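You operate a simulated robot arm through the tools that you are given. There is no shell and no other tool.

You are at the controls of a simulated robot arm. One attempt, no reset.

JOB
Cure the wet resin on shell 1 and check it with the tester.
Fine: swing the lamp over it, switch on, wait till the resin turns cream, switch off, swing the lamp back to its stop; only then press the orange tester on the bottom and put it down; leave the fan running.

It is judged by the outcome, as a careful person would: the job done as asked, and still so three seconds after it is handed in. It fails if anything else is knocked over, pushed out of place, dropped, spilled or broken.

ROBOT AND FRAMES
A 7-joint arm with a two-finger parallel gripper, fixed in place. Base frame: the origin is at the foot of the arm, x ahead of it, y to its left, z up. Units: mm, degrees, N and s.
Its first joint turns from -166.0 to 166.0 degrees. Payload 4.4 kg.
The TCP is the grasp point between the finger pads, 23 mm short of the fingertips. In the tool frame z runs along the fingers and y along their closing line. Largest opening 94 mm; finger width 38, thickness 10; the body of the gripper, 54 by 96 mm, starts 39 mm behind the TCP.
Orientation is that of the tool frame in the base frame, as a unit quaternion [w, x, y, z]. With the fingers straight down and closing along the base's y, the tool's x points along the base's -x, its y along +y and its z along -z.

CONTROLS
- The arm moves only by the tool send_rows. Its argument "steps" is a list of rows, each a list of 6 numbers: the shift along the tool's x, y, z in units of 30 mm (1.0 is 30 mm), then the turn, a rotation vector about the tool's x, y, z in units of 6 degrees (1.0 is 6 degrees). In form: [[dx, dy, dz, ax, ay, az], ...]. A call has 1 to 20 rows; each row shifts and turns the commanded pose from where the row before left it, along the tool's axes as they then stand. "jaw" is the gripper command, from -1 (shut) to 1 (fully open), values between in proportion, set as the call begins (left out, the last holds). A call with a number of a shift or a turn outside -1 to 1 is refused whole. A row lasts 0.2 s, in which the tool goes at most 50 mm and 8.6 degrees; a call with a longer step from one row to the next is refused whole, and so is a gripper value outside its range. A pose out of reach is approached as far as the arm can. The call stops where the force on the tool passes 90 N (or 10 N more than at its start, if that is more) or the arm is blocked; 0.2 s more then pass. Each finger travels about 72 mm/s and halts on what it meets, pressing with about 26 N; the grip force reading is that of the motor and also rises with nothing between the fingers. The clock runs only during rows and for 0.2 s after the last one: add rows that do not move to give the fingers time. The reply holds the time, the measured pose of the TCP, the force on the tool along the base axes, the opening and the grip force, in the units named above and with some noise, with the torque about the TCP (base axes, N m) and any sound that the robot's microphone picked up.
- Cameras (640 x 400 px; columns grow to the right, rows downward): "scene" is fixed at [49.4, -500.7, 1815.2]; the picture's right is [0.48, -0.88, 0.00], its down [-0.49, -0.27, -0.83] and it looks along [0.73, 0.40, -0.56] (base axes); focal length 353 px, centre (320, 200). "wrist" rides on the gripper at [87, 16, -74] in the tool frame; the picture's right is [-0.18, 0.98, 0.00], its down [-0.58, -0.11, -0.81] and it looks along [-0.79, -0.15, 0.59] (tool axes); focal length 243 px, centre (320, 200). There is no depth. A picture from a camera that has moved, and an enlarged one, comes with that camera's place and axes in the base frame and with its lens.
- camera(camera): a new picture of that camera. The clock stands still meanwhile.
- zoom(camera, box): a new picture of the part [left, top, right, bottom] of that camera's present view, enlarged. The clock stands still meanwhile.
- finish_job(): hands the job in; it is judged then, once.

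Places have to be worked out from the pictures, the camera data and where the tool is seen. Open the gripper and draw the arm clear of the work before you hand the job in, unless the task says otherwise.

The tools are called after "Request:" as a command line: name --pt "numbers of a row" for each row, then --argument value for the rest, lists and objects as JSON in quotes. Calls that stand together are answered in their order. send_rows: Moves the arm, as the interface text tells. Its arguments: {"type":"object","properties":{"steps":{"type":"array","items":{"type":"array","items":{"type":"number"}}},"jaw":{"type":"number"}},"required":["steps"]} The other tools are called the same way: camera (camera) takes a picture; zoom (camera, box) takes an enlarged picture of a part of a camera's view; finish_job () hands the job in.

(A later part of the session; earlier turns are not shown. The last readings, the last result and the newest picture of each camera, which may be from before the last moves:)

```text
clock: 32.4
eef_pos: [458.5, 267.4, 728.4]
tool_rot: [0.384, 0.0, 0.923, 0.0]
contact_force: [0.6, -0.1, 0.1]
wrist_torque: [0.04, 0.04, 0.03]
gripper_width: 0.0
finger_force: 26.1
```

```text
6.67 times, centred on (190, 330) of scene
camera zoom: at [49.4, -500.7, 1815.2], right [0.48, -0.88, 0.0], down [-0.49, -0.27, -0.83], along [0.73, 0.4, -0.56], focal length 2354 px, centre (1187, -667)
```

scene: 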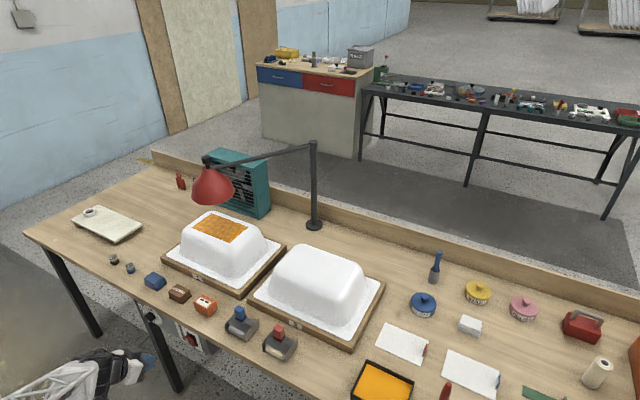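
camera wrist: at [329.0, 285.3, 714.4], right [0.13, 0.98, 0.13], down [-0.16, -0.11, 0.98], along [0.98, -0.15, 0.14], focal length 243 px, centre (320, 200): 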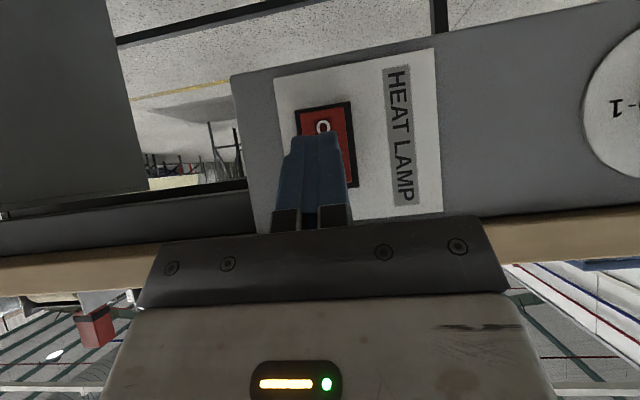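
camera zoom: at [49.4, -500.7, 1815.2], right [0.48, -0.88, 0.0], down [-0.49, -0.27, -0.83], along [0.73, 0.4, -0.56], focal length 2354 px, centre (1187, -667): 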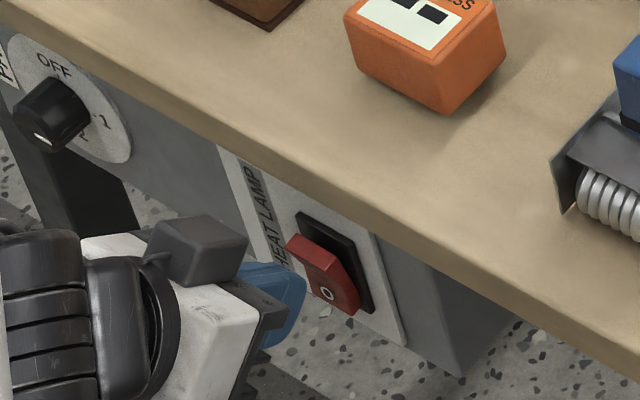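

No contact yet. I continue forward in small steps.

Request:
send_rows --pt "-0.07 0 0.071 0 0 0" --pt "-0.07 0 0.071 0 0 0" --pt "0 0 0 0 0 0"

Request:
zoom --camera "scene" --box '[150, 300, 230, 360]'

```text
clock: 33.2
eef_pos: [462.2, 266.2, 728.3]
tool_rot: [0.385, 0.0, 0.923, -0.001]
contact_force: [0.5, 0.8, -0.4]
wrist_torque: [0.01, 0.01, -0.04]
gripper_width: 0.0
finger_force: 26.0
heard: click
```

```text
6.67 times, centred on (190, 330) of scene
camera zoom: at [49.4, -500.7, 1815.2], right [0.48, -0.88, 0.0], down [-0.49, -0.27, -0.83], along [0.73, 0.4, -0.56], focal length 2354 px, centre (1187, -667)
```

zoom: 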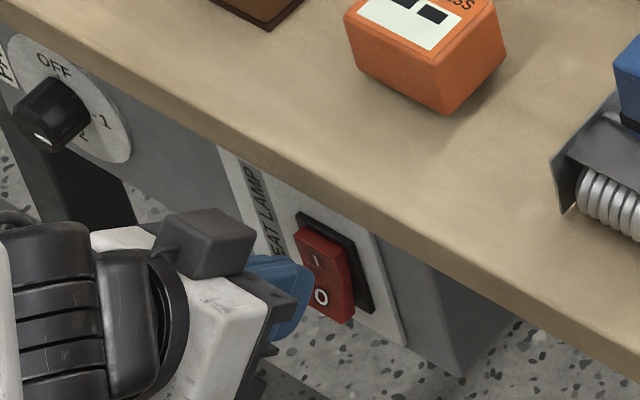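

Click: the rocker flipped to "I". I back off 30 mm and lower to be ready in front of the "O" half, then check that the lamp is lit.

Request:
send_rows --pt "0.7 0 -0.71 0 0 0" --pt "0.85 0 0.85 0 0 0" --pt "0 0 0 0 0 0"

Request:
camera --camera "scene"

Request:
zoom --camera "scene" --box '[150, 130, 310, 280]'

Request:
camera --camera "wrist"

```text
clock: 34.0
eef_pos: [432.7, 268.0, 693.5]
tool_rot: [0.384, 0.0, 0.923, 0.0]
contact_force: [-0.1, 0.9, 0.1]
wrist_torque: [-0.03, 0.0, -0.03]
gripper_width: 0.3
finger_force: 26.4
```

```text
taken
```

scene: 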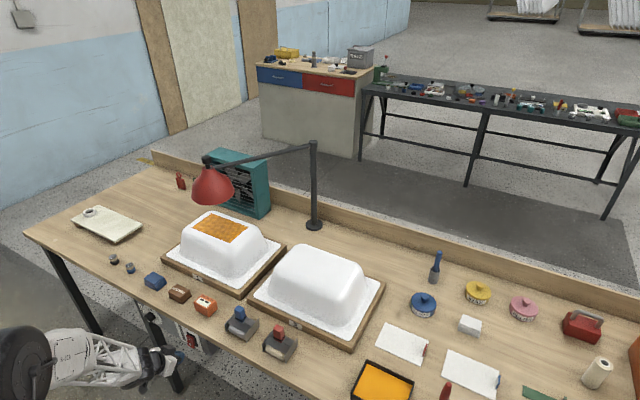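

```text
2.67 times, centred on (230, 205) of scene
camera zoom: at [49.4, -500.7, 1815.2], right [0.48, -0.88, 0.0], down [-0.49, -0.27, -0.83], along [0.73, 0.4, -0.56], focal length 942 px, centre (560, 187)
```

zoom: 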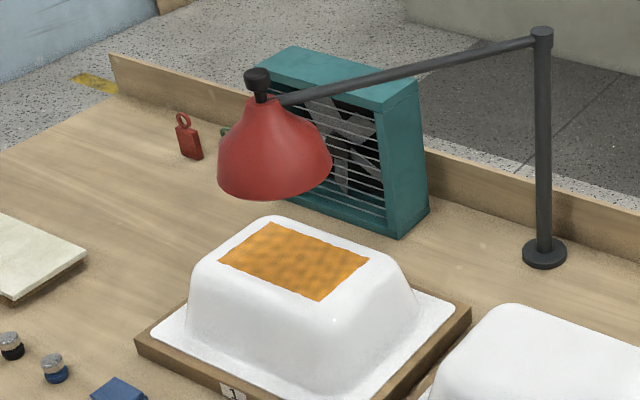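

```text
taken
camera wrist: at [320.8, 284.7, 683.9], right [0.13, 0.98, 0.13], down [-0.16, -0.11, 0.98], along [0.98, -0.15, 0.14], focal length 243 px, centre (320, 200)
```

wrist: 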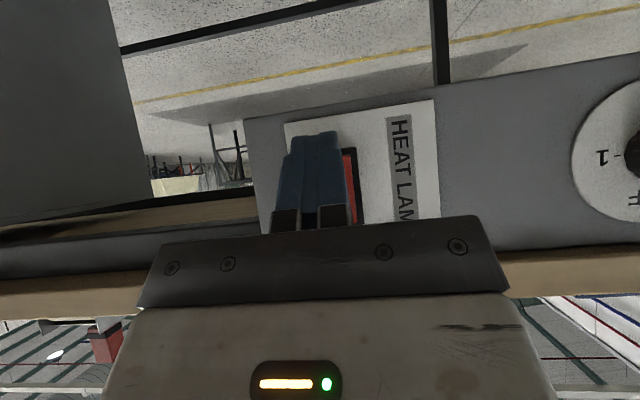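

The switch shows "I" but the shade hides its bulb; the patch is still amber. I wait in place for 2 s and compare the colour.

Request:
send_rows --pt "0 0 0 0 0 0" --pt "0 0 0 0 0 0" --pt "0 0 0 0 0 0" --pt "0 0 0 0 0 0" --pt "0 0 0 0 0 0" --pt "0 0 0 0 0 0" --pt "0 0 0 0 0 0" --pt "0 0 0 0 0 0" --pt "0 0 0 0 0 0" --pt "0 0 0 0 0 0"

Request:
zoom --camera "scene" --box '[150, 130, 310, 280]'

Request:
zoom --camera "scene" --box '[150, 300, 230, 360]'

```text
clock: 36.2
eef_pos: [433.5, 267.3, 692.3]
tool_rot: [0.384, 0.0, 0.924, 0.0]
contact_force: [0.0, -0.4, 0.1]
wrist_torque: [0.03, -0.01, -0.03]
gripper_width: 0.0
finger_force: 25.8
```

```text
2.67 times, centred on (230, 205) of scene
camera zoom: at [49.4, -500.7, 1815.2], right [0.48, -0.88, 0.0], down [-0.49, -0.27, -0.83], along [0.73, 0.4, -0.56], focal length 942 px, centre (560, 187)
```

zoom: 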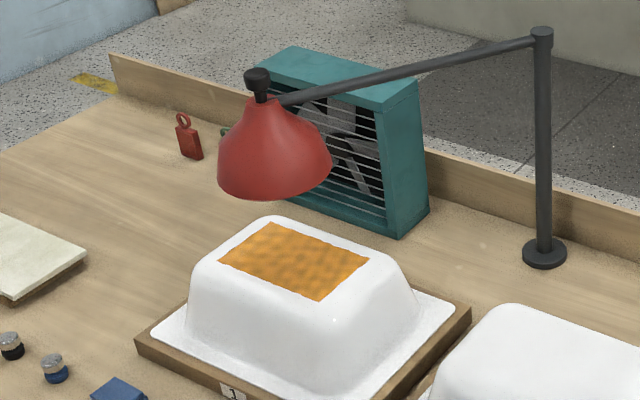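

```text
6.67 times, centred on (190, 330) of scene
camera zoom: at [49.4, -500.7, 1815.2], right [0.48, -0.88, 0.0], down [-0.49, -0.27, -0.83], along [0.73, 0.4, -0.56], focal length 2354 px, centre (1187, -667)
```

zoom: 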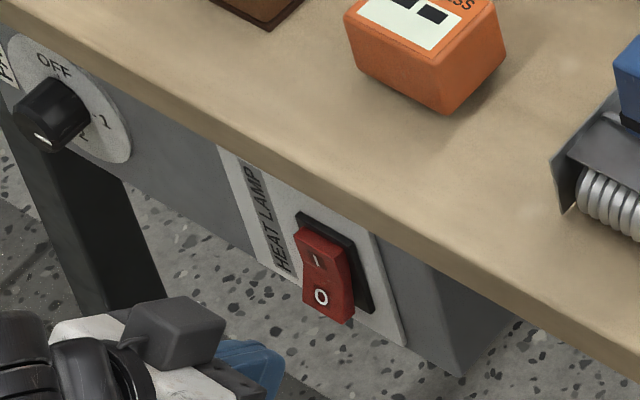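

The rocker clearly stands at "I". The patch shows no change yet; I wait another 4 s.

Request:
send_rows --pt "0 0 0 0 0 0" --pt "0 0 0 0 0 0" --pt "0 0 0 0 0 0" --pt "0 0 0 0 0 0" --pt "0 0 0 0 0 0" --pt "0 0 0 0 0 0" --pt "0 0 0 0 0 0" --pt "0 0 0 0 0 0" --pt "0 0 0 0 0 0" --pt "0 0 0 0 0 0" --pt "0 0 0 0 0 0" --pt "0 0 0 0 0 0" --pt "0 0 0 0 0 0" --pt "0 0 0 0 0 0" --pt "0 0 0 0 0 0" --pt "0 0 0 0 0 0" --pt "0 0 0 0 0 0" --pt "0 0 0 0 0 0"

Request:
zoom --camera "scene" --box '[150, 130, 310, 280]'

```text
clock: 40.0
eef_pos: [434.0, 267.8, 694.1]
tool_rot: [0.384, 0.0, 0.923, 0.0]
contact_force: [0.2, 0.6, 0.0]
wrist_torque: [0.01, -0.02, -0.03]
gripper_width: 0.1
finger_force: 25.9
```

```text
2.67 times, centred on (230, 205) of scene
camera zoom: at [49.4, -500.7, 1815.2], right [0.48, -0.88, 0.0], down [-0.49, -0.27, -0.83], along [0.73, 0.4, -0.56], focal length 942 px, centre (560, 187)
```

zoom: 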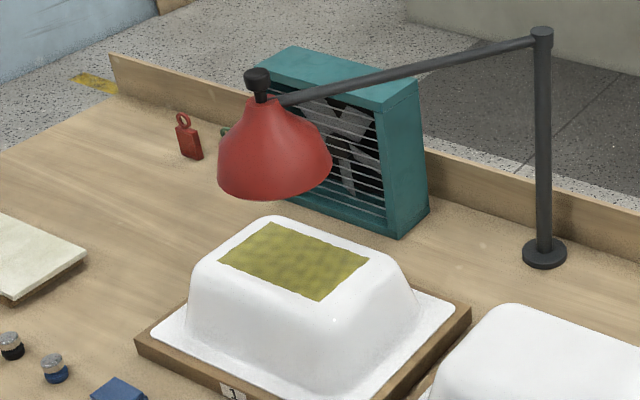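

The resin has turned olive — curing is progressing. I move the fingertips close to the "O" half (still without contact) and continue to wait in shorter intervals.

Request:
send_rows --pt "-0.176 0 0.178 0 0 0" --pt "-0.176 0 0.178 0 0 0" --pt "0 0 0 0 0 0" --pt "0 0 0 0 0 0" --pt "0 0 0 0 0 0" --pt "0 0 0 0 0 0" --pt "0 0 0 0 0 0"

Request:
zoom --camera "scene" --box '[150, 130, 310, 280]'

Request:
zoom --camera "scene" --box '[150, 300, 230, 360]'

```text
clock: 41.6
eef_pos: [450.6, 267.4, 693.9]
tool_rot: [0.384, 0.0, 0.923, 0.0]
contact_force: [-1.1, 0.0, -0.9]
wrist_torque: [-0.02, -0.02, 0.03]
gripper_width: 0.0
finger_force: 25.7
```

```text
2.67 times, centred on (230, 205) of scene
camera zoom: at [49.4, -500.7, 1815.2], right [0.48, -0.88, 0.0], down [-0.49, -0.27, -0.83], along [0.73, 0.4, -0.56], focal length 942 px, centre (560, 187)
```

zoom: 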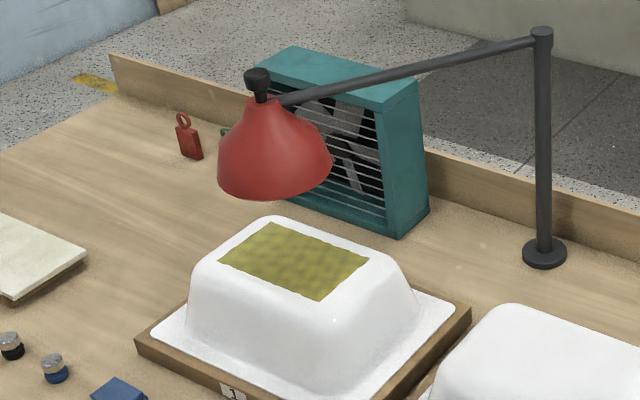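

```text
6.67 times, centred on (190, 330) of scene
camera zoom: at [49.4, -500.7, 1815.2], right [0.48, -0.88, 0.0], down [-0.49, -0.27, -0.83], along [0.73, 0.4, -0.56], focal length 2354 px, centre (1187, -667)
```

zoom: 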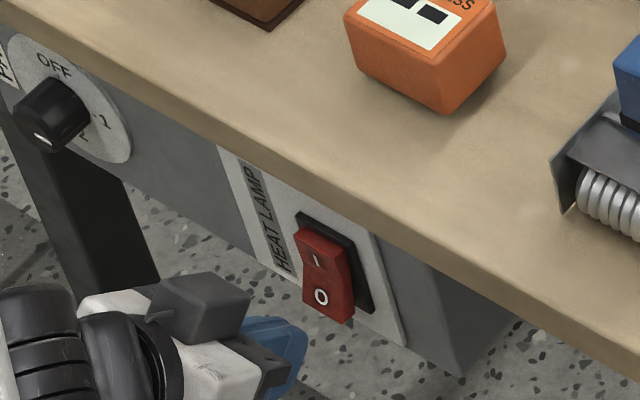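

Still olive, rocker still at I. I wait another ~2 s.

Request:
send_rows --pt "0 0 0 0 0 0" --pt "0 0 0 0 0 0" --pt "0 0 0 0 0 0" --pt "0 0 0 0 0 0" --pt "0 0 0 0 0 0" --pt "0 0 0 0 0 0" --pt "0 0 0 0 0 0" --pt "0 0 0 0 0 0"

Request:
zoom --camera "scene" --box '[150, 130, 310, 280]'

```text
clock: 43.4
eef_pos: [450.1, 267.6, 692.6]
tool_rot: [0.384, 0.0, 0.923, 0.0]
contact_force: [0.1, -0.5, -0.2]
wrist_torque: [-0.02, -0.04, 0.0]
gripper_width: 0.1
finger_force: 26.5
```

```text
2.67 times, centred on (230, 205) of scene
camera zoom: at [49.4, -500.7, 1815.2], right [0.48, -0.88, 0.0], down [-0.49, -0.27, -0.83], along [0.73, 0.4, -0.56], focal length 942 px, centre (560, 187)
```

zoom: 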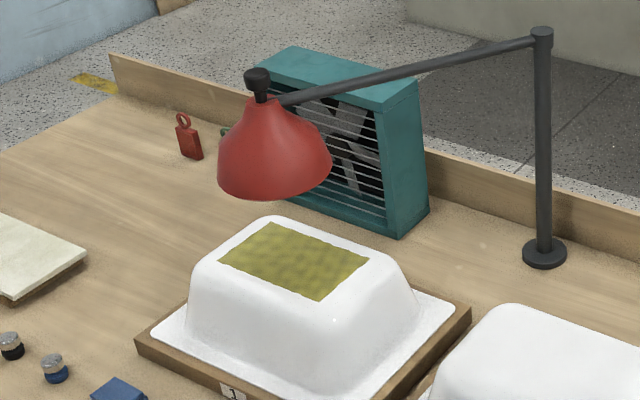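

Still olive at 43.4 s. I wait another ~2 s.

Request:
send_rows --pt "0 0 0 0 0 0" --pt "0 0 0 0 0 0" --pt "0 0 0 0 0 0" --pt "0 0 0 0 0 0" --pt "0 0 0 0 0 0" --pt "0 0 0 0 0 0" --pt "0 0 0 0 0 0" --pt "0 0 0 0 0 0"

Request:
zoom --camera "scene" --box '[150, 130, 310, 280]'

```text
clock: 45.2
eef_pos: [449.8, 268.5, 693.3]
tool_rot: [0.384, 0.0, 0.923, 0.0]
contact_force: [0.2, 0.1, -0.6]
wrist_torque: [0.02, 0.02, 0.0]
gripper_width: 0.0
finger_force: 26.0
```

```text
2.67 times, centred on (230, 205) of scene
camera zoom: at [49.4, -500.7, 1815.2], right [0.48, -0.88, 0.0], down [-0.49, -0.27, -0.83], along [0.73, 0.4, -0.56], focal length 942 px, centre (560, 187)
```

zoom: 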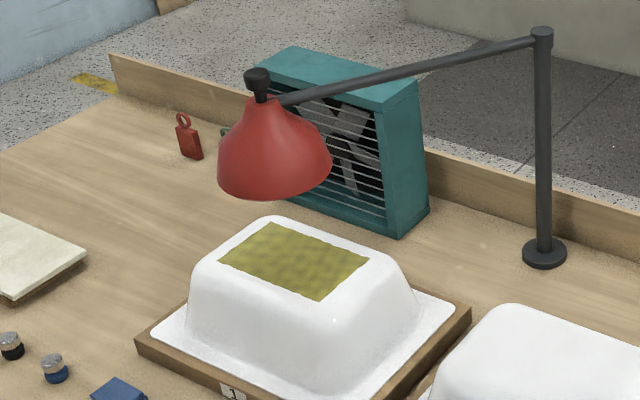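

Still olive at 45.2 s; I keep waiting in ~2 s pieces.

Request:
send_rows --pt "0 0 0 0 0 0" --pt "0 0 0 0 0 0" --pt "0 0 0 0 0 0" --pt "0 0 0 0 0 0" --pt "0 0 0 0 0 0" --pt "0 0 0 0 0 0" --pt "0 0 0 0 0 0" --pt "0 0 0 0 0 0"

Request:
zoom --camera "scene" --box '[150, 130, 310, 280]'

```text
clock: 47.0
eef_pos: [449.7, 266.4, 694.0]
tool_rot: [0.385, 0.0, 0.923, 0.0]
contact_force: [0.4, -0.6, 0.5]
wrist_torque: [0.0, -0.01, 0.0]
gripper_width: 0.2
finger_force: 26.3
```

```text
2.67 times, centred on (230, 205) of scene
camera zoom: at [49.4, -500.7, 1815.2], right [0.48, -0.88, 0.0], down [-0.49, -0.27, -0.83], along [0.73, 0.4, -0.56], focal length 942 px, centre (560, 187)
```

zoom: 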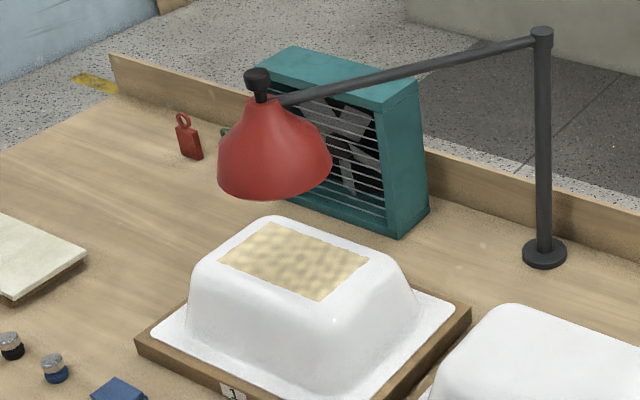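

The resin has turned cream. I press the "O" half now: 12 mm forward in small steps.

Request:
send_rows --pt "-0.082 0 0.083 0 0 0" --pt "-0.082 0 0.083 0 0 0" --pt "-0.082 0 0.083 0 0 0" --pt "-0.035 0 0.036 0 0 0"

Request:
zoom --camera "scene" --box '[150, 300, 230, 360]'

```text
clock: 48.0
eef_pos: [461.9, 266.8, 694.0]
tool_rot: [0.383, 0.0, 0.924, 0.0]
contact_force: [-2.9, 0.0, -0.9]
wrist_torque: [0.0, 0.06, -0.03]
gripper_width: 0.0
finger_force: 25.5
```

```text
6.67 times, centred on (190, 330) of scene
camera zoom: at [49.4, -500.7, 1815.2], right [0.48, -0.88, 0.0], down [-0.49, -0.27, -0.83], along [0.73, 0.4, -0.56], focal length 2354 px, centre (1187, -667)
```

zoom: 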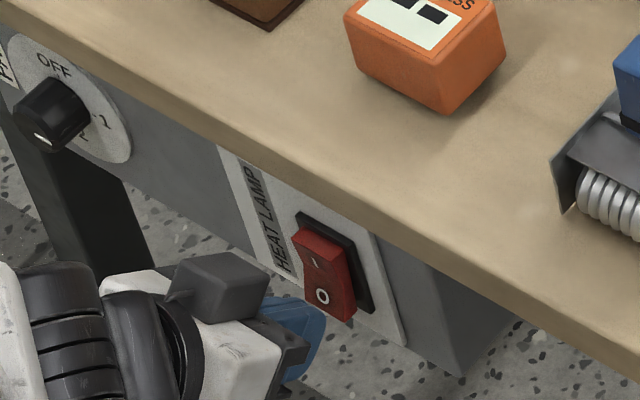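

Contact has begun (−2.9 N) and the rocker is tipping, but no click yet. I push a few millimetres further.

Request:
send_rows --pt "-0.082 0 0.083 0 0 0" --pt "-0.082 0 0.083 0 0 0"

Request:
zoom --camera "scene" --box '[150, 300, 230, 360]'

Request:
zoom --camera "scene" --box '[150, 130, 310, 280]'

```text
clock: 48.6
eef_pos: [467.5, 263.7, 690.3]
tool_rot: [0.382, -0.001, 0.924, 0.0]
contact_force: [-32.9, 2.1, -18.2]
wrist_torque: [0.02, 0.28, 0.1]
gripper_width: 0.2
finger_force: 26.1
```

```text
6.67 times, centred on (190, 330) of scene
camera zoom: at [49.4, -500.7, 1815.2], right [0.48, -0.88, 0.0], down [-0.49, -0.27, -0.83], along [0.73, 0.4, -0.56], focal length 2354 px, centre (1187, -667)
```

zoom: 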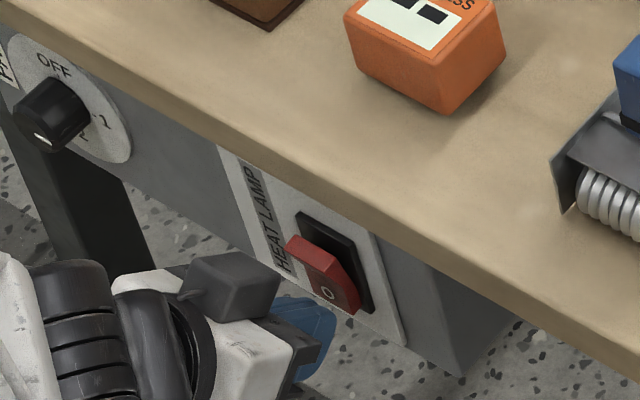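

```text
2.67 times, centred on (230, 205) of scene
camera zoom: at [49.4, -500.7, 1815.2], right [0.48, -0.88, 0.0], down [-0.49, -0.27, -0.83], along [0.73, 0.4, -0.56], focal length 942 px, centre (560, 187)
```

zoom: 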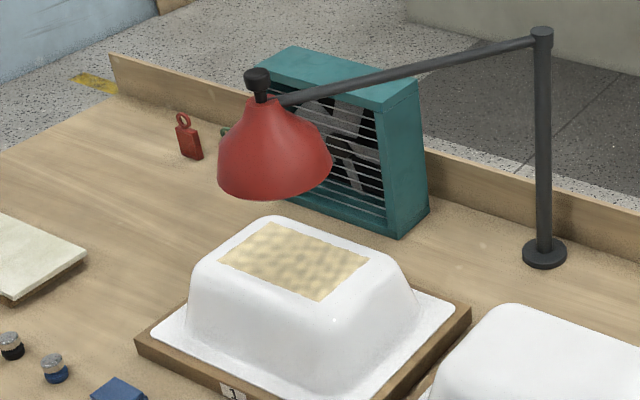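

The rocker is back in its original "O" pose while I press, though no click was reported. I retract and see if it stays there.

Request:
send_rows --pt "0.5 0 -0.5 0 0 0" --pt "0.5 0 -0.5 0 0 0" --pt "0 0 0 0 0 0"

Request:
zoom --camera "scene" --box '[150, 300, 230, 360]'

Request:
camera --camera "wrist"

```text
clock: 49.4
eef_pos: [426.8, 268.1, 694.3]
tool_rot: [0.385, -0.001, 0.923, 0.001]
contact_force: [-0.6, 0.4, -0.2]
wrist_torque: [0.0, 0.01, 0.06]
gripper_width: 0.0
finger_force: 25.8
```

```text
6.67 times, centred on (190, 330) of scene
camera zoom: at [49.4, -500.7, 1815.2], right [0.48, -0.88, 0.0], down [-0.49, -0.27, -0.83], along [0.73, 0.4, -0.56], focal length 2354 px, centre (1187, -667)
```

zoom: 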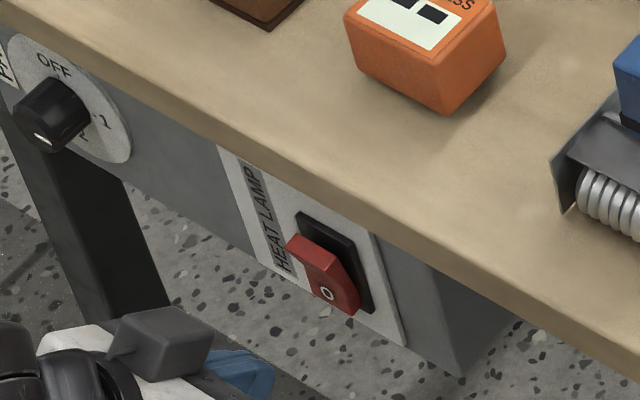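

```text
taken
camera wrist: at [313.7, 284.1, 684.9], right [0.13, 0.98, 0.13], down [-0.16, -0.11, 0.98], along [0.98, -0.15, 0.15], focal length 243 px, centre (320, 200)
```

wrist: 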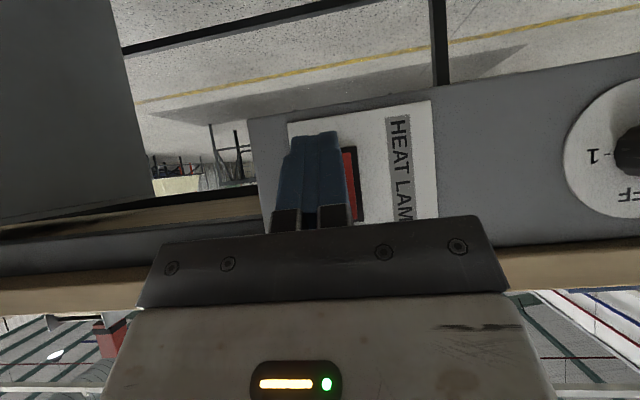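

The rocker stays at "O", matching its original off position exactly. I back away from the bench and rise, then look at the underside of the shade to confirm the lamp is out.

Request:
send_rows --pt "0.57 0 -0.576 0 0 0" --pt "0.57 0 -0.576 0 0 0" --pt "0.57 0 -0.576 0 0 0" --pt "0.57 0 -0.576 0 0 0" --pt "-0.94 0 -0.94 0 0 0" --pt "-0.94 0 -0.94 0 0 0" --pt "-0.94 0 -0.94 0 0 0" --pt "-0.94 0 -0.94 0 0 0" --pt "-0.94 0 -0.94 0 0 0" --pt "-0.94 0 -0.94 0 0 0"

Request:
camera --camera "wrist"

Request:
camera --camera "scene"

```text
clock: 51.6
eef_pos: [329.0, 265.4, 933.2]
tool_rot: [0.384, -0.001, 0.923, 0.0]
contact_force: [0.6, 0.2, -0.5]
wrist_torque: [-0.01, -0.02, -0.03]
gripper_width: 0.0
finger_force: 26.1
```

```text
taken
camera wrist: at [215.0, 281.0, 923.2], right [0.13, 0.98, 0.13], down [-0.16, -0.11, 0.98], along [0.98, -0.15, 0.14], focal length 243 px, centre (320, 200)
```

wrist: 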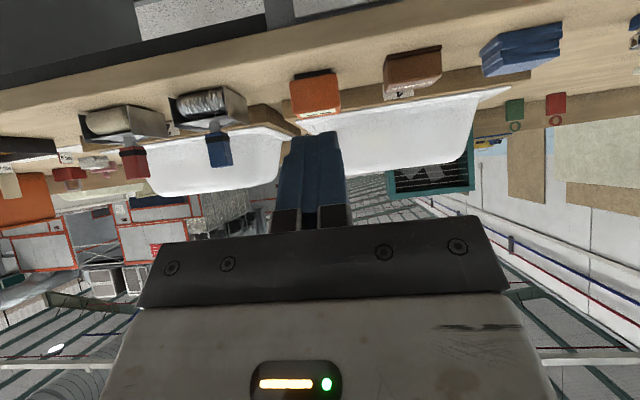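

```text
taken
```

scene: 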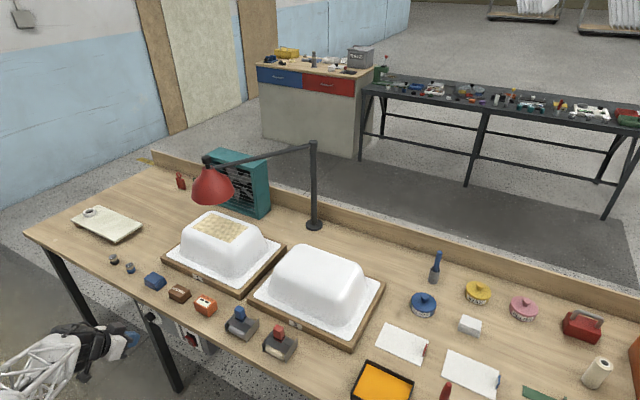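

The patch holds its cream colour and everything is in place. I rise to z≈1400 and bring the tool back to vertical.

Request:
send_rows --pt "-0.94 0 -0.94 0 0 0" --pt "-0.94 0 -0.94 0 0 0" --pt "-0.94 0 -0.94 0 0 0" --pt "-0.94 0 -0.94 0 0 0" --pt "-0.94 0 -0.94 0 0 0" --pt "-0.94 0 -0.94 0 0 0" --pt "-0.94 0 -0.94 0 0 0" --pt "-0.94 0 -0.94 0 0 0" --pt "-0.94 0 -0.94 0 0 0" --pt "-0.94 0 -0.94 0 0 0" --pt "-0.94 0 -0.94 0 0 0" --pt "-0.94 0 -0.94 0 0 0" --pt "0 0 0 0 0.94 0" --pt "0 0 0 0 0.94 0" --pt "0 0 0 0 0.94 0" --pt "0 0 0 0 0.94 0" --pt "0 0 0 0 0.94 0" --pt "0 0 0 0 0.94 0" --pt "0 0 0 0 0.94 0" --pt "0 0 0 0 0.94 0" --jaw 1

Request:
camera --camera "wrist"

Request:
zoom --camera "scene" --box '[150, 130, 310, 280]'

```text
clock: 55.8
eef_pos: [328.8, 266.2, 1411.3]
tool_rot: [0.0, 0.0, 1.0, 0.0]
contact_force: [-0.1, 0.1, -0.3]
wrist_torque: [0.01, 0.01, -0.02]
gripper_width: 93.8
finger_force: 0.1
```

```text
taken
camera wrist: at [242.6, 282.6, 1485.8], right [0.18, 0.98, 0.0], down [0.58, -0.11, 0.81], along [0.79, -0.15, -0.59], focal length 243 px, centre (320, 200)
```

wrist: 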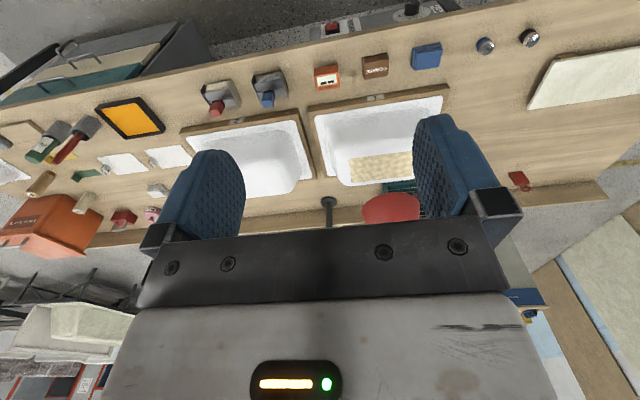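

```text
2.67 times, centred on (230, 205) of scene
camera zoom: at [49.4, -500.7, 1815.2], right [0.48, -0.88, 0.0], down [-0.49, -0.27, -0.83], along [0.73, 0.4, -0.56], focal length 942 px, centre (560, 187)
```

zoom: 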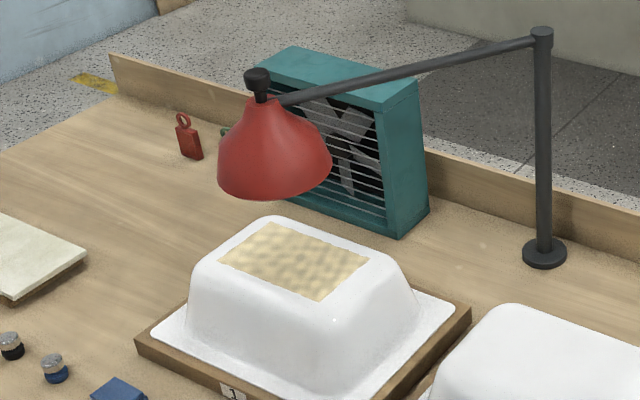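

Cream resin confirmed steady. Now I fly to above the lamp knob (≈(819, 368)).

Request:
send_rows --pt "-0.961 0.2 0 0 0 0" --pt "-0.961 0.2 0 0 0 0" --pt "-0.961 0.2 0 0 0 0" --pt "-0.961 0.2 0 0 0 0" --pt "-0.961 0.2 0 0 0 0" --pt "-0.961 0.2 0 0 0 0" --pt "-0.961 0.2 0 0 0 0" --pt "-0.961 0.2 0 0 0 0" --pt "-0.961 0.2 0 0 0 0" --pt "-0.961 0.2 0 0 0 0" --pt "-0.961 0.2 0 0 0 0" --pt "-0.961 0.2 0 0 0 0" --pt "-0.961 0.2 0 0 0 0" --pt "-0.961 0.2 0 0 0 0" --pt "-0.961 0.2 0 0 0 0" --pt "-0.961 0.2 0 0 0 0" --pt "-0.961 0.2 0 0 0 0"

Request:
send_rows --pt "0 0 0 0 0 0.89" --pt "0 0 0 0 0 0.89" --pt "0 0 0 0 0 0.89" --pt "0 0 0 0 0 0.89" --pt "0 0 0 0 0 0.89" --pt "0 0 0 0 0 0.89" --pt "0 0 0 0 0 0"

Request:
camera --camera "wrist"

Request:
zoom --camera "wrist" --box '[240, 0, 400, 100]'

```text
clock: 59.4
eef_pos: [817.8, 366.0, 1411.4]
tool_rot: [0.001, 0.001, 1.0, -0.001]
contact_force: [-0.2, 0.3, 0.3]
wrist_torque: [-0.01, -0.06, 0.01]
gripper_width: 94.1
finger_force: 0.0
```

```text
clock: 61.0
eef_pos: [817.7, 368.5, 1410.8]
tool_rot: [0.0, 0.276, 0.961, 0.0]
contact_force: [0.5, 0.2, -0.4]
wrist_torque: [-0.01, 0.0, -0.02]
gripper_width: 94.0
finger_force: 0.0
```

```text
taken
camera wrist: at [753.4, 428.6, 1486.1], right [0.68, 0.74, 0.0], down [0.43, -0.4, 0.81], along [0.59, -0.55, -0.59], focal length 243 px, centre (320, 200)
```

wrist: 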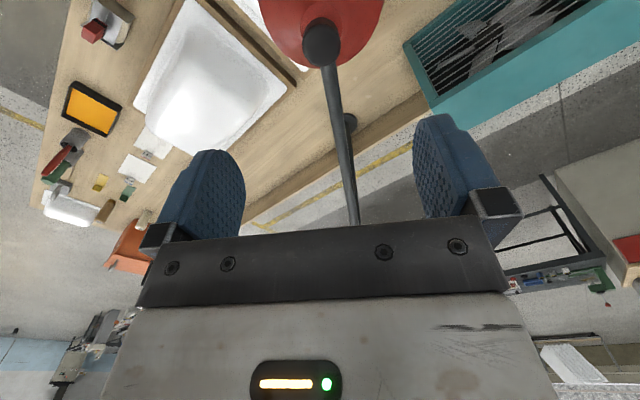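

```text
4.00 times, centred on (320, 50) of wrist
camera zoom: at [753.4, 428.6, 1486.1], right [0.68, 0.74, 0.0], down [0.43, -0.4, 0.81], along [0.59, -0.55, -0.59], focal length 970 px, centre (320, 800)
```

zoom: 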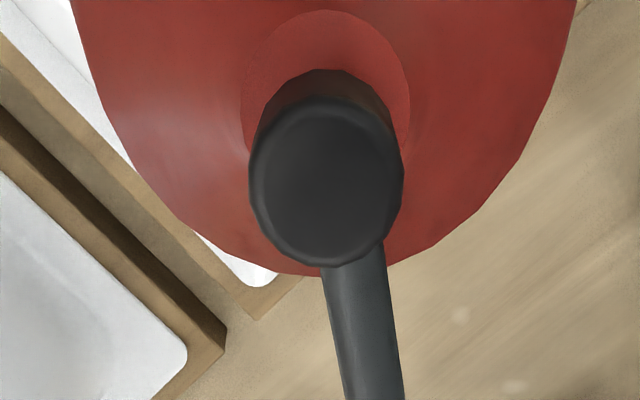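

The knob is centred within 1 mm below the jaws. I descend to z≈1253 and then grip it.

Request:
send_rows --pt "0 0.02 0.9 0 0 0" --pt "0 0 0.95 0 0 0" --pt "0 0 0.95 0 0 0" --pt "0 0 0.95 0 0 0" --pt "0 0 0.85 0 0 0" --pt "0 0 0.65 0 0 0" --pt "0 0 0 0 0 0"

Request:
send_rows --pt "0 0 0 0 0 0" --pt "0 0 0 0 0 0" --pt "0 0 0 0 0 0" --pt "0 0 0 0 0 0" --pt "0 0 0 0 0 0" --jaw -1

Request:
camera --camera "wrist"

```text
clock: 62.6
eef_pos: [816.4, 369.4, 1255.3]
tool_rot: [0.0, 0.276, 0.961, -0.001]
contact_force: [0.2, -0.7, -0.6]
wrist_torque: [0.01, -0.02, 0.0]
gripper_width: 93.8
finger_force: 0.0
```

```text
clock: 63.8
eef_pos: [815.8, 368.5, 1256.2]
tool_rot: [0.0, 0.275, 0.961, -0.001]
contact_force: [-1.4, -0.3, -0.5]
wrist_torque: [-0.05, -0.01, -0.08]
gripper_width: 33.1
finger_force: 45.2
```

```text
taken
camera wrist: at [751.8, 428.8, 1330.1], right [0.68, 0.74, 0.0], down [0.43, -0.4, 0.81], along [0.59, -0.55, -0.59], focal length 243 px, centre (320, 200)
```

wrist: 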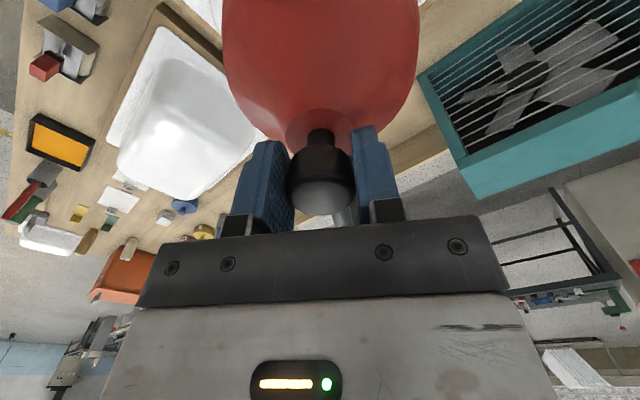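

The knob is gripped with the head at (816, 369). With both end positions known, the hinge centre is ≈(1173.5, 150), R≈419. I start the return swing (counter-clockwise) with 16° and check the forces.

Request:
send_rows --pt "-0.021 -0.487 0 0 0 -0.333" --pt "-0.0425 -0.974 0 0 0 -0.667" --pt "-0.0425 -0.974 0 0 0 -0.667" --pt "-0.0425 -0.974 0 0 0 -0.667" --pt "0 0 0 0 0 0"

Request:
camera --camera "wrist"

```text
clock: 65.0
eef_pos: [774.5, 277.6, 1255.8]
tool_rot: [-0.001, 0.157, 0.988, -0.001]
contact_force: [11.4, -3.8, -26.9]
wrist_torque: [0.0, 0.09, 0.01]
gripper_width: 33.1
finger_force: 45.2
```

```text
taken
camera wrist: at [697.9, 319.2, 1330.3], right [0.48, 0.88, 0.0], down [0.52, -0.28, 0.81], along [0.71, -0.39, -0.59], focal length 243 px, centre (320, 200)
```

wrist: 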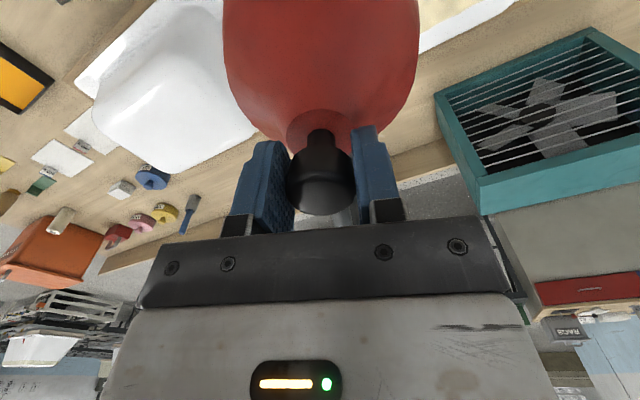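

Forces are modest: ~12 N inward, 27 N down. I correct (0.7 mm inward, 1 mm down) and continue 24°.

Request:
send_rows --pt "-0.022 0 0.03 0 0 0" --pt "-0.045 -0.974 0 0 0 -0.667" --pt "-0.045 -0.974 0 0 0 -0.667" --pt "-0.045 -0.974 0 0 0 -0.667" --pt "-0.045 -0.974 0 0 0 -0.667" --pt "-0.045 -0.974 0 0 0 -0.667" --pt "-0.045 -0.974 0 0 0 -0.667" --pt "0 0 0 0 0 0"

```text
clock: 66.8
eef_pos: [758.5, 102.6, 1256.9]
tool_rot: [0.001, -0.052, 0.999, 0.0]
contact_force: [-18.9, -2.2, 22.7]
wrist_torque: [-0.08, -0.08, 0.13]
gripper_width: 32.9
finger_force: 44.8
```

Slightly too far inward now (19 N); I correct 1 mm outward, 0.8 mm up, and go on 24°.

Request:
send_rows --pt "0.035 0 -0.025 0 0 0" --pt "-0.041 -0.974 0 0 0 -0.667" --pt "-0.041 -0.974 0 0 0 -0.667" --pt "-0.041 -0.974 0 0 0 -0.667" --pt "-0.041 -0.974 0 0 0 -0.667" --pt "-0.041 -0.974 0 0 0 -0.667" --pt "-0.041 -0.974 0 0 0 -0.667" --pt "0 0 0 0 0 0"

Request:
camera --camera "scene"

```text
clock: 68.6
eef_pos: [811.9, -65.0, 1253.2]
tool_rot: [0.0, -0.258, 0.966, 0.0]
contact_force: [16.5, 9.0, 10.3]
wrist_torque: [0.0, 0.19, 0.17]
gripper_width: 33.1
finger_force: 45.0
```

```text
taken
```

scene: 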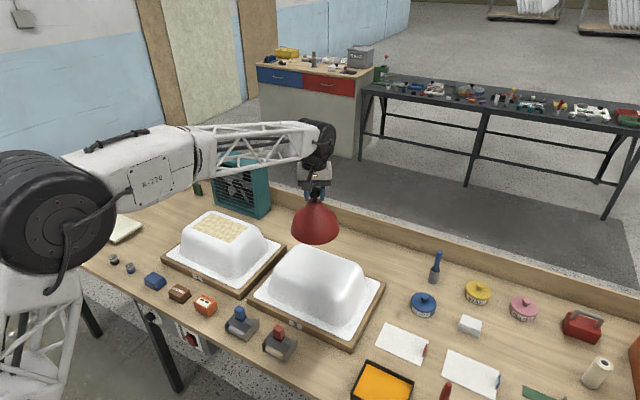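

Forces remain small. I correct 1 mm inward and continue another 24°, leaving the last ~16° for slow travel to the stop.

Request:
send_rows --pt "-0.035 0 -0.012 0 0 0" --pt "-0.044 -0.974 0 0 0 -0.667" --pt "-0.044 -0.974 0 0 0 -0.667" --pt "-0.044 -0.974 0 0 0 -0.667" --pt "-0.044 -0.974 0 0 0 -0.667" --pt "-0.044 -0.974 0 0 0 -0.667" --pt "-0.044 -0.974 0 0 0 -0.667" --pt "0 0 0 0 0 0"

```text
clock: 70.4
eef_pos: [932.1, -190.3, 1257.1]
tool_rot: [0.001, -0.455, 0.891, -0.001]
contact_force: [-4.8, -7.2, 0.6]
wrist_torque: [0.01, -0.05, 0.16]
gripper_width: 33.2
finger_force: 45.5
```

Force is only ~9 N. I go 12° further, then approach the stop slowly.

Request:
send_rows --pt "0.016 0 0 0 0 0" --pt "-0.042 -0.974 0 0 0 -0.667" --pt "-0.042 -0.974 0 0 0 -0.667" --pt "-0.042 -0.974 0 0 0 -0.667" --pt "0 0 0 0 0 0"

```text
clock: 71.6
eef_pos: [1007.2, -234.7, 1255.9]
tool_rot: [-0.001, -0.544, 0.839, 0.0]
contact_force: [-10.5, -21.7, 14.6]
wrist_torque: [-0.07, -0.04, -0.03]
gripper_width: 33.1
finger_force: 45.0
```

At 246.6° with ~4° left (24 N radial, which I correct). I approach in 1° rows and watch for the stop's tangential reaction.

Request:
send_rows --pt "0.043 0 -0.017 0 0 0" --pt "-0.0043 -0.2436 0 0 0 -0.1667" --pt "-0.0043 -0.2436 0 0 0 -0.1667" --pt "-0.0043 -0.2436 0 0 0 -0.1667" --pt "0 0 0 0 0 0"

```text
clock: 72.8
eef_pos: [1026.4, -241.4, 1256.0]
tool_rot: [0.001, -0.566, 0.824, -0.001]
contact_force: [2.2, 5.2, 34.5]
wrist_torque: [-0.02, 0.02, -0.07]
gripper_width: 33.2
finger_force: 44.9
```

Nearly there. I relieve the vertical force and advance in 0.5° rows.

Request:
send_rows --pt "0 0 -0.035 0 0 0" --pt "-0.002 -0.122 0 0 0 -0.0833" --pt "-0.002 -0.122 0 0 0 -0.0833" --pt "-0.002 -0.122 0 0 0 -0.0833" --pt "0 0 0 0 0 0"

Request:
zoom --camera "scene" --box '[360, 130, 456, 220]'

```text
clock: 74.0
eef_pos: [1037.0, -245.6, 1255.3]
tool_rot: [-0.001, -0.577, 0.817, 0.001]
contact_force: [-62.0, 29.4, 8.7]
wrist_torque: [0.06, -0.08, -0.26]
gripper_width: 32.9
finger_force: 45.0
```

```text
4.44 times, centred on (408, 175) of scene
camera zoom: at [49.4, -500.7, 1815.2], right [0.48, -0.88, 0.0], down [-0.49, -0.27, -0.83], along [0.73, 0.4, -0.56], focal length 1569 px, centre (-71, 311)
```

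zoom: 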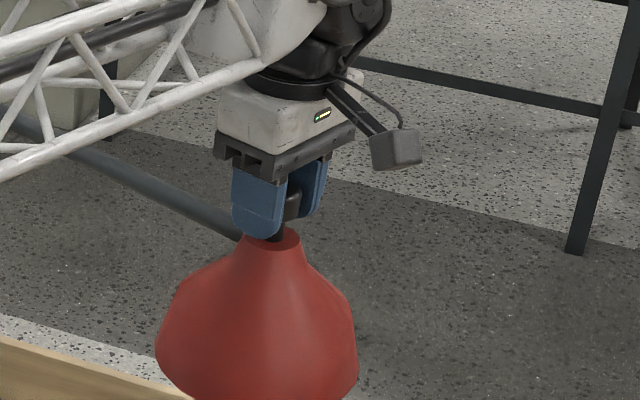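

The lamp has hit its stop: 68 N tangential reaction, head back at (1037, -246) as at the start. I ease the push off and then open the jaws only slightly first.

Request:
send_rows --pt "0 0.07 0 0 0 0" --pt "0 0 0 0 0 0"

Request:
send_rows --pt "0 0 0 0 0 0" --pt "0 0 0 0 0 0" --pt "0 0 0 0 0 0" --jaw -0.2

Request:
camera --camera "wrist"

```text
clock: 74.6
eef_pos: [1035.4, -245.4, 1255.2]
tool_rot: [0.001, -0.577, 0.817, 0.0]
contact_force: [-6.7, 25.1, 6.8]
wrist_torque: [-0.17, -0.18, -0.07]
gripper_width: 32.9
finger_force: 44.6
```

```text
clock: 75.4
eef_pos: [1036.5, -246.5, 1255.3]
tool_rot: [0.0, -0.577, 0.817, 0.0]
contact_force: [-0.2, -0.3, -1.6]
wrist_torque: [0.01, -0.03, -0.01]
gripper_width: 37.7
finger_force: 0.0
```

```text
taken
camera wrist: at [992.0, -322.1, 1330.1], right [-0.86, 0.5, 0.0], down [0.3, 0.51, 0.81], along [0.41, 0.7, -0.59], focal length 243 px, centre (320, 200)
```

wrist: 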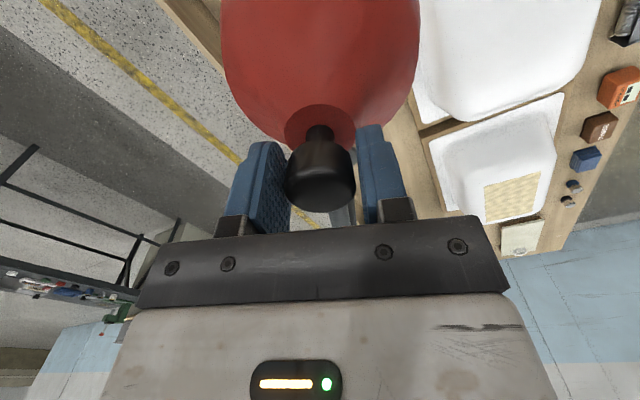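

The lamp sits freely in the slightly opened jaws at its stop. I open fully, lift clear, and compare with the initial picture.

Request:
send_rows --pt "0 0 0 0 0 0" --pt "0 0 0 0 0 0" --pt "0 0 0 0 0 0" --pt "0 0 -0.5 0 0 0" --pt "0 0 -1 0 0 0" --pt "0 0 -1 0 0 0" --pt "0 0 -1 0 0 0" --pt "0 0 -1 0 0 0" --pt "0 0 -0.5 0 0 0" --jaw 1

Request:
zoom --camera "scene" --box '[240, 120, 440, 245]'

Request:
zoom --camera "wrist" --box '[240, 0, 400, 100]'

```text
clock: 77.4
eef_pos: [1036.3, -248.6, 1407.0]
tool_rot: [-0.001, -0.577, 0.817, 0.0]
contact_force: [0.8, -0.7, -0.7]
wrist_torque: [0.02, 0.0, -0.02]
gripper_width: 94.2
finger_force: 0.0
```

```text
3.20 times, centred on (340, 182) of scene
camera zoom: at [49.4, -500.7, 1815.2], right [0.48, -0.88, 0.0], down [-0.49, -0.27, -0.83], along [0.73, 0.4, -0.56], focal length 1130 px, centre (256, 256)
```

zoom: 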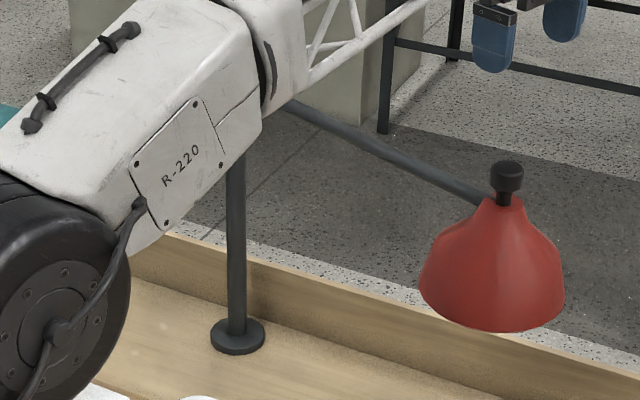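

```text
4.00 times, centred on (320, 50) of wrist
camera zoom: at [992.3, -323.3, 1480.8], right [-0.86, 0.5, 0.0], down [0.3, 0.51, 0.81], along [0.41, 0.7, -0.59], focal length 970 px, centre (320, 800)
```

zoom: 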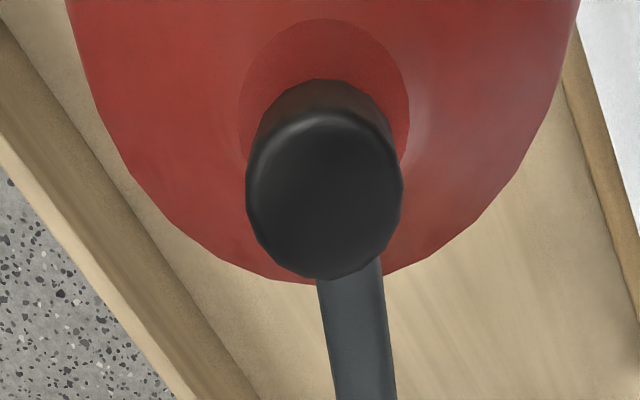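

The lamp is exactly back in its initial position at the stop (same pixels as the first picture). Next the tester: I restore yaw 0 and fly high to above it (≈(574, 241)).

Request:
send_rows --pt "0 0 0 0 0 0.979" --pt "0 0 0 0 0 0.979" --pt "0 0 0 0 0 0.979" --pt "0 0 0 0 0 0.979" --pt "0 0 0 0 0 0.979" --pt "0 0 0 0 0 0.979" --pt "0 0 0 0 0 0.979" --pt "0 0 0 0 0 0.979" --pt "0 0 0 0 0 0.979" --pt "0 0 0 0 0 0.979" --pt "0 0 0 0 0 0.979" --pt "0 0 0 0 0 0.979" --pt "0 0 0 0 0 0"

Request:
send_rows --pt "0.906 0.96 0 0 0 0" --pt "0.906 0.96 0 0 0 0" --pt "0.906 0.96 0 0 0 0" --pt "0.906 0.96 0 0 0 0" --pt "0.906 0.96 0 0 0 0" --pt "0.906 0.96 0 0 0 0" --pt "0.906 0.96 0 0 0 0" --pt "0.906 0.96 0 0 0 0" --pt "0.906 0.96 0 0 0 0" --pt "0.906 0.96 0 0 0 0" --pt "0.906 0.96 0 0 0 0" --pt "0.906 0.96 0 0 0 0" --pt "0.906 0.96 0 0 0 0" --pt "0.906 0.96 0 0 0 0" --pt "0.906 0.96 0 0 0 0" --pt "0.906 0.96 0 0 0 0" --pt "0.906 0.96 0 0 0 0"

Request:
camera --camera "wrist"

Request:
camera --camera "scene"

```text
clock: 80.2
eef_pos: [1035.6, -246.5, 1407.3]
tool_rot: [0.001, 0.0, 1.0, 0.0]
contact_force: [0.3, 0.3, 0.3]
wrist_torque: [0.02, 0.01, 0.02]
gripper_width: 93.8
finger_force: 0.1
```

```text
clock: 83.8
eef_pos: [572.2, 245.8, 1404.9]
tool_rot: [0.001, 0.001, 1.0, 0.0]
contact_force: [-0.5, 0.5, -0.3]
wrist_torque: [0.02, 0.01, 0.0]
gripper_width: 94.0
finger_force: 0.0
```

```text
taken
camera wrist: at [486.4, 262.8, 1478.9], right [0.18, 0.98, 0.0], down [0.58, -0.11, 0.81], along [0.79, -0.15, -0.59], focal length 243 px, centre (320, 200)
```

wrist: 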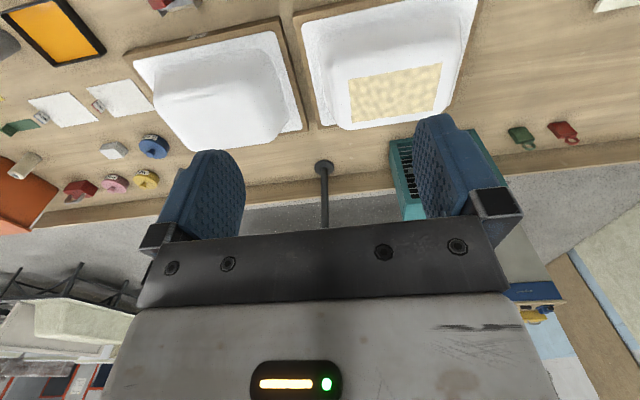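

```text
taken
```

scene: 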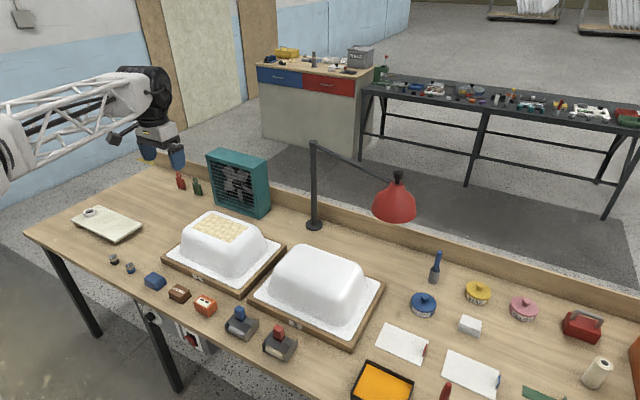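

The patch centre is confirmed near (828, 378). I descend above the tester to z≈1000 to view it closely.

Request:
send_rows --pt "0 0 0.965 0 0 0" --pt "0 0 0.965 0 0 0" --pt "0 0 0.965 0 0 0" --pt "0 0 0.965 0 0 0" --pt "0 0 0.965 0 0 0" --pt "0 0 0.965 0 0 0" --pt "0 0 0.965 0 0 0" --pt "0 0 0.965 0 0 0" --pt "0 0 0.965 0 0 0" --pt "0 0 0.965 0 0 0" --pt "0 0 0.965 0 0 0" --pt "0 0 0.965 0 0 0" --pt "0 0 0.965 0 0 0" --pt "0 0 0.965 0 0 0"

Request:
camera --camera "wrist"

Request:
zoom --camera "wrist" --box '[240, 0, 400, 100]'

Request:
zoom --camera "scene" --box '[150, 220, 270, 320]'

```text
clock: 86.8
eef_pos: [573.4, 244.0, 1000.2]
tool_rot: [0.001, 0.0, 1.0, 0.0]
contact_force: [-0.4, -0.2, 0.1]
wrist_torque: [-0.03, -0.01, 0.03]
gripper_width: 94.0
finger_force: 0.1
```

```text
taken
camera wrist: at [487.9, 260.0, 1074.9], right [0.18, 0.98, 0.0], down [0.58, -0.11, 0.81], along [0.79, -0.15, -0.59], focal length 243 px, centre (320, 200)
```

wrist: 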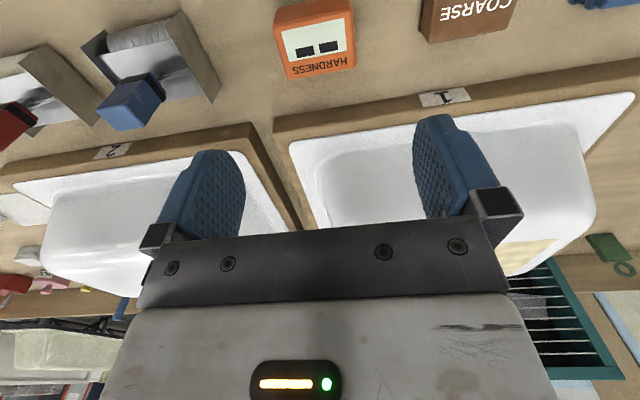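

```text
4.00 times, centred on (320, 50) of wrist
camera zoom: at [487.9, 260.0, 1074.9], right [0.18, 0.98, 0.0], down [0.58, -0.11, 0.81], along [0.79, -0.15, -0.59], focal length 970 px, centre (320, 800)
```

zoom: 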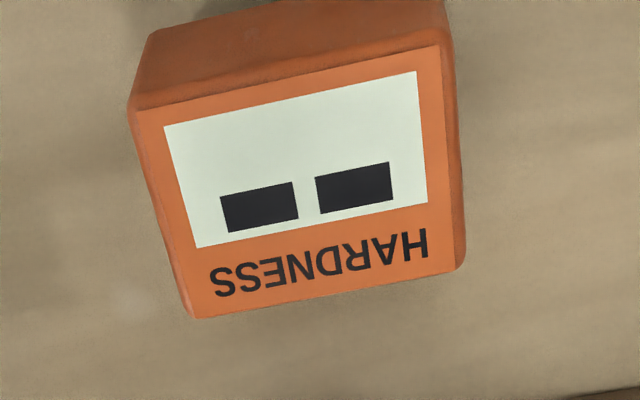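

```text
4.00 times, centred on (210, 270) of scene
camera zoom: at [49.4, -500.7, 1815.2], right [0.48, -0.88, 0.0], down [-0.49, -0.27, -0.83], along [0.73, 0.4, -0.56], focal length 1412 px, centre (760, -80)
```

zoom: 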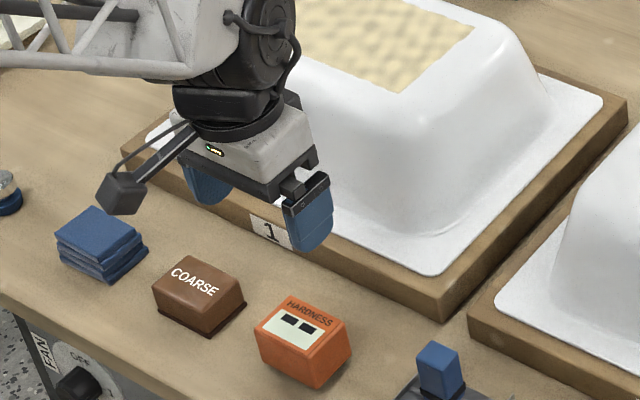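

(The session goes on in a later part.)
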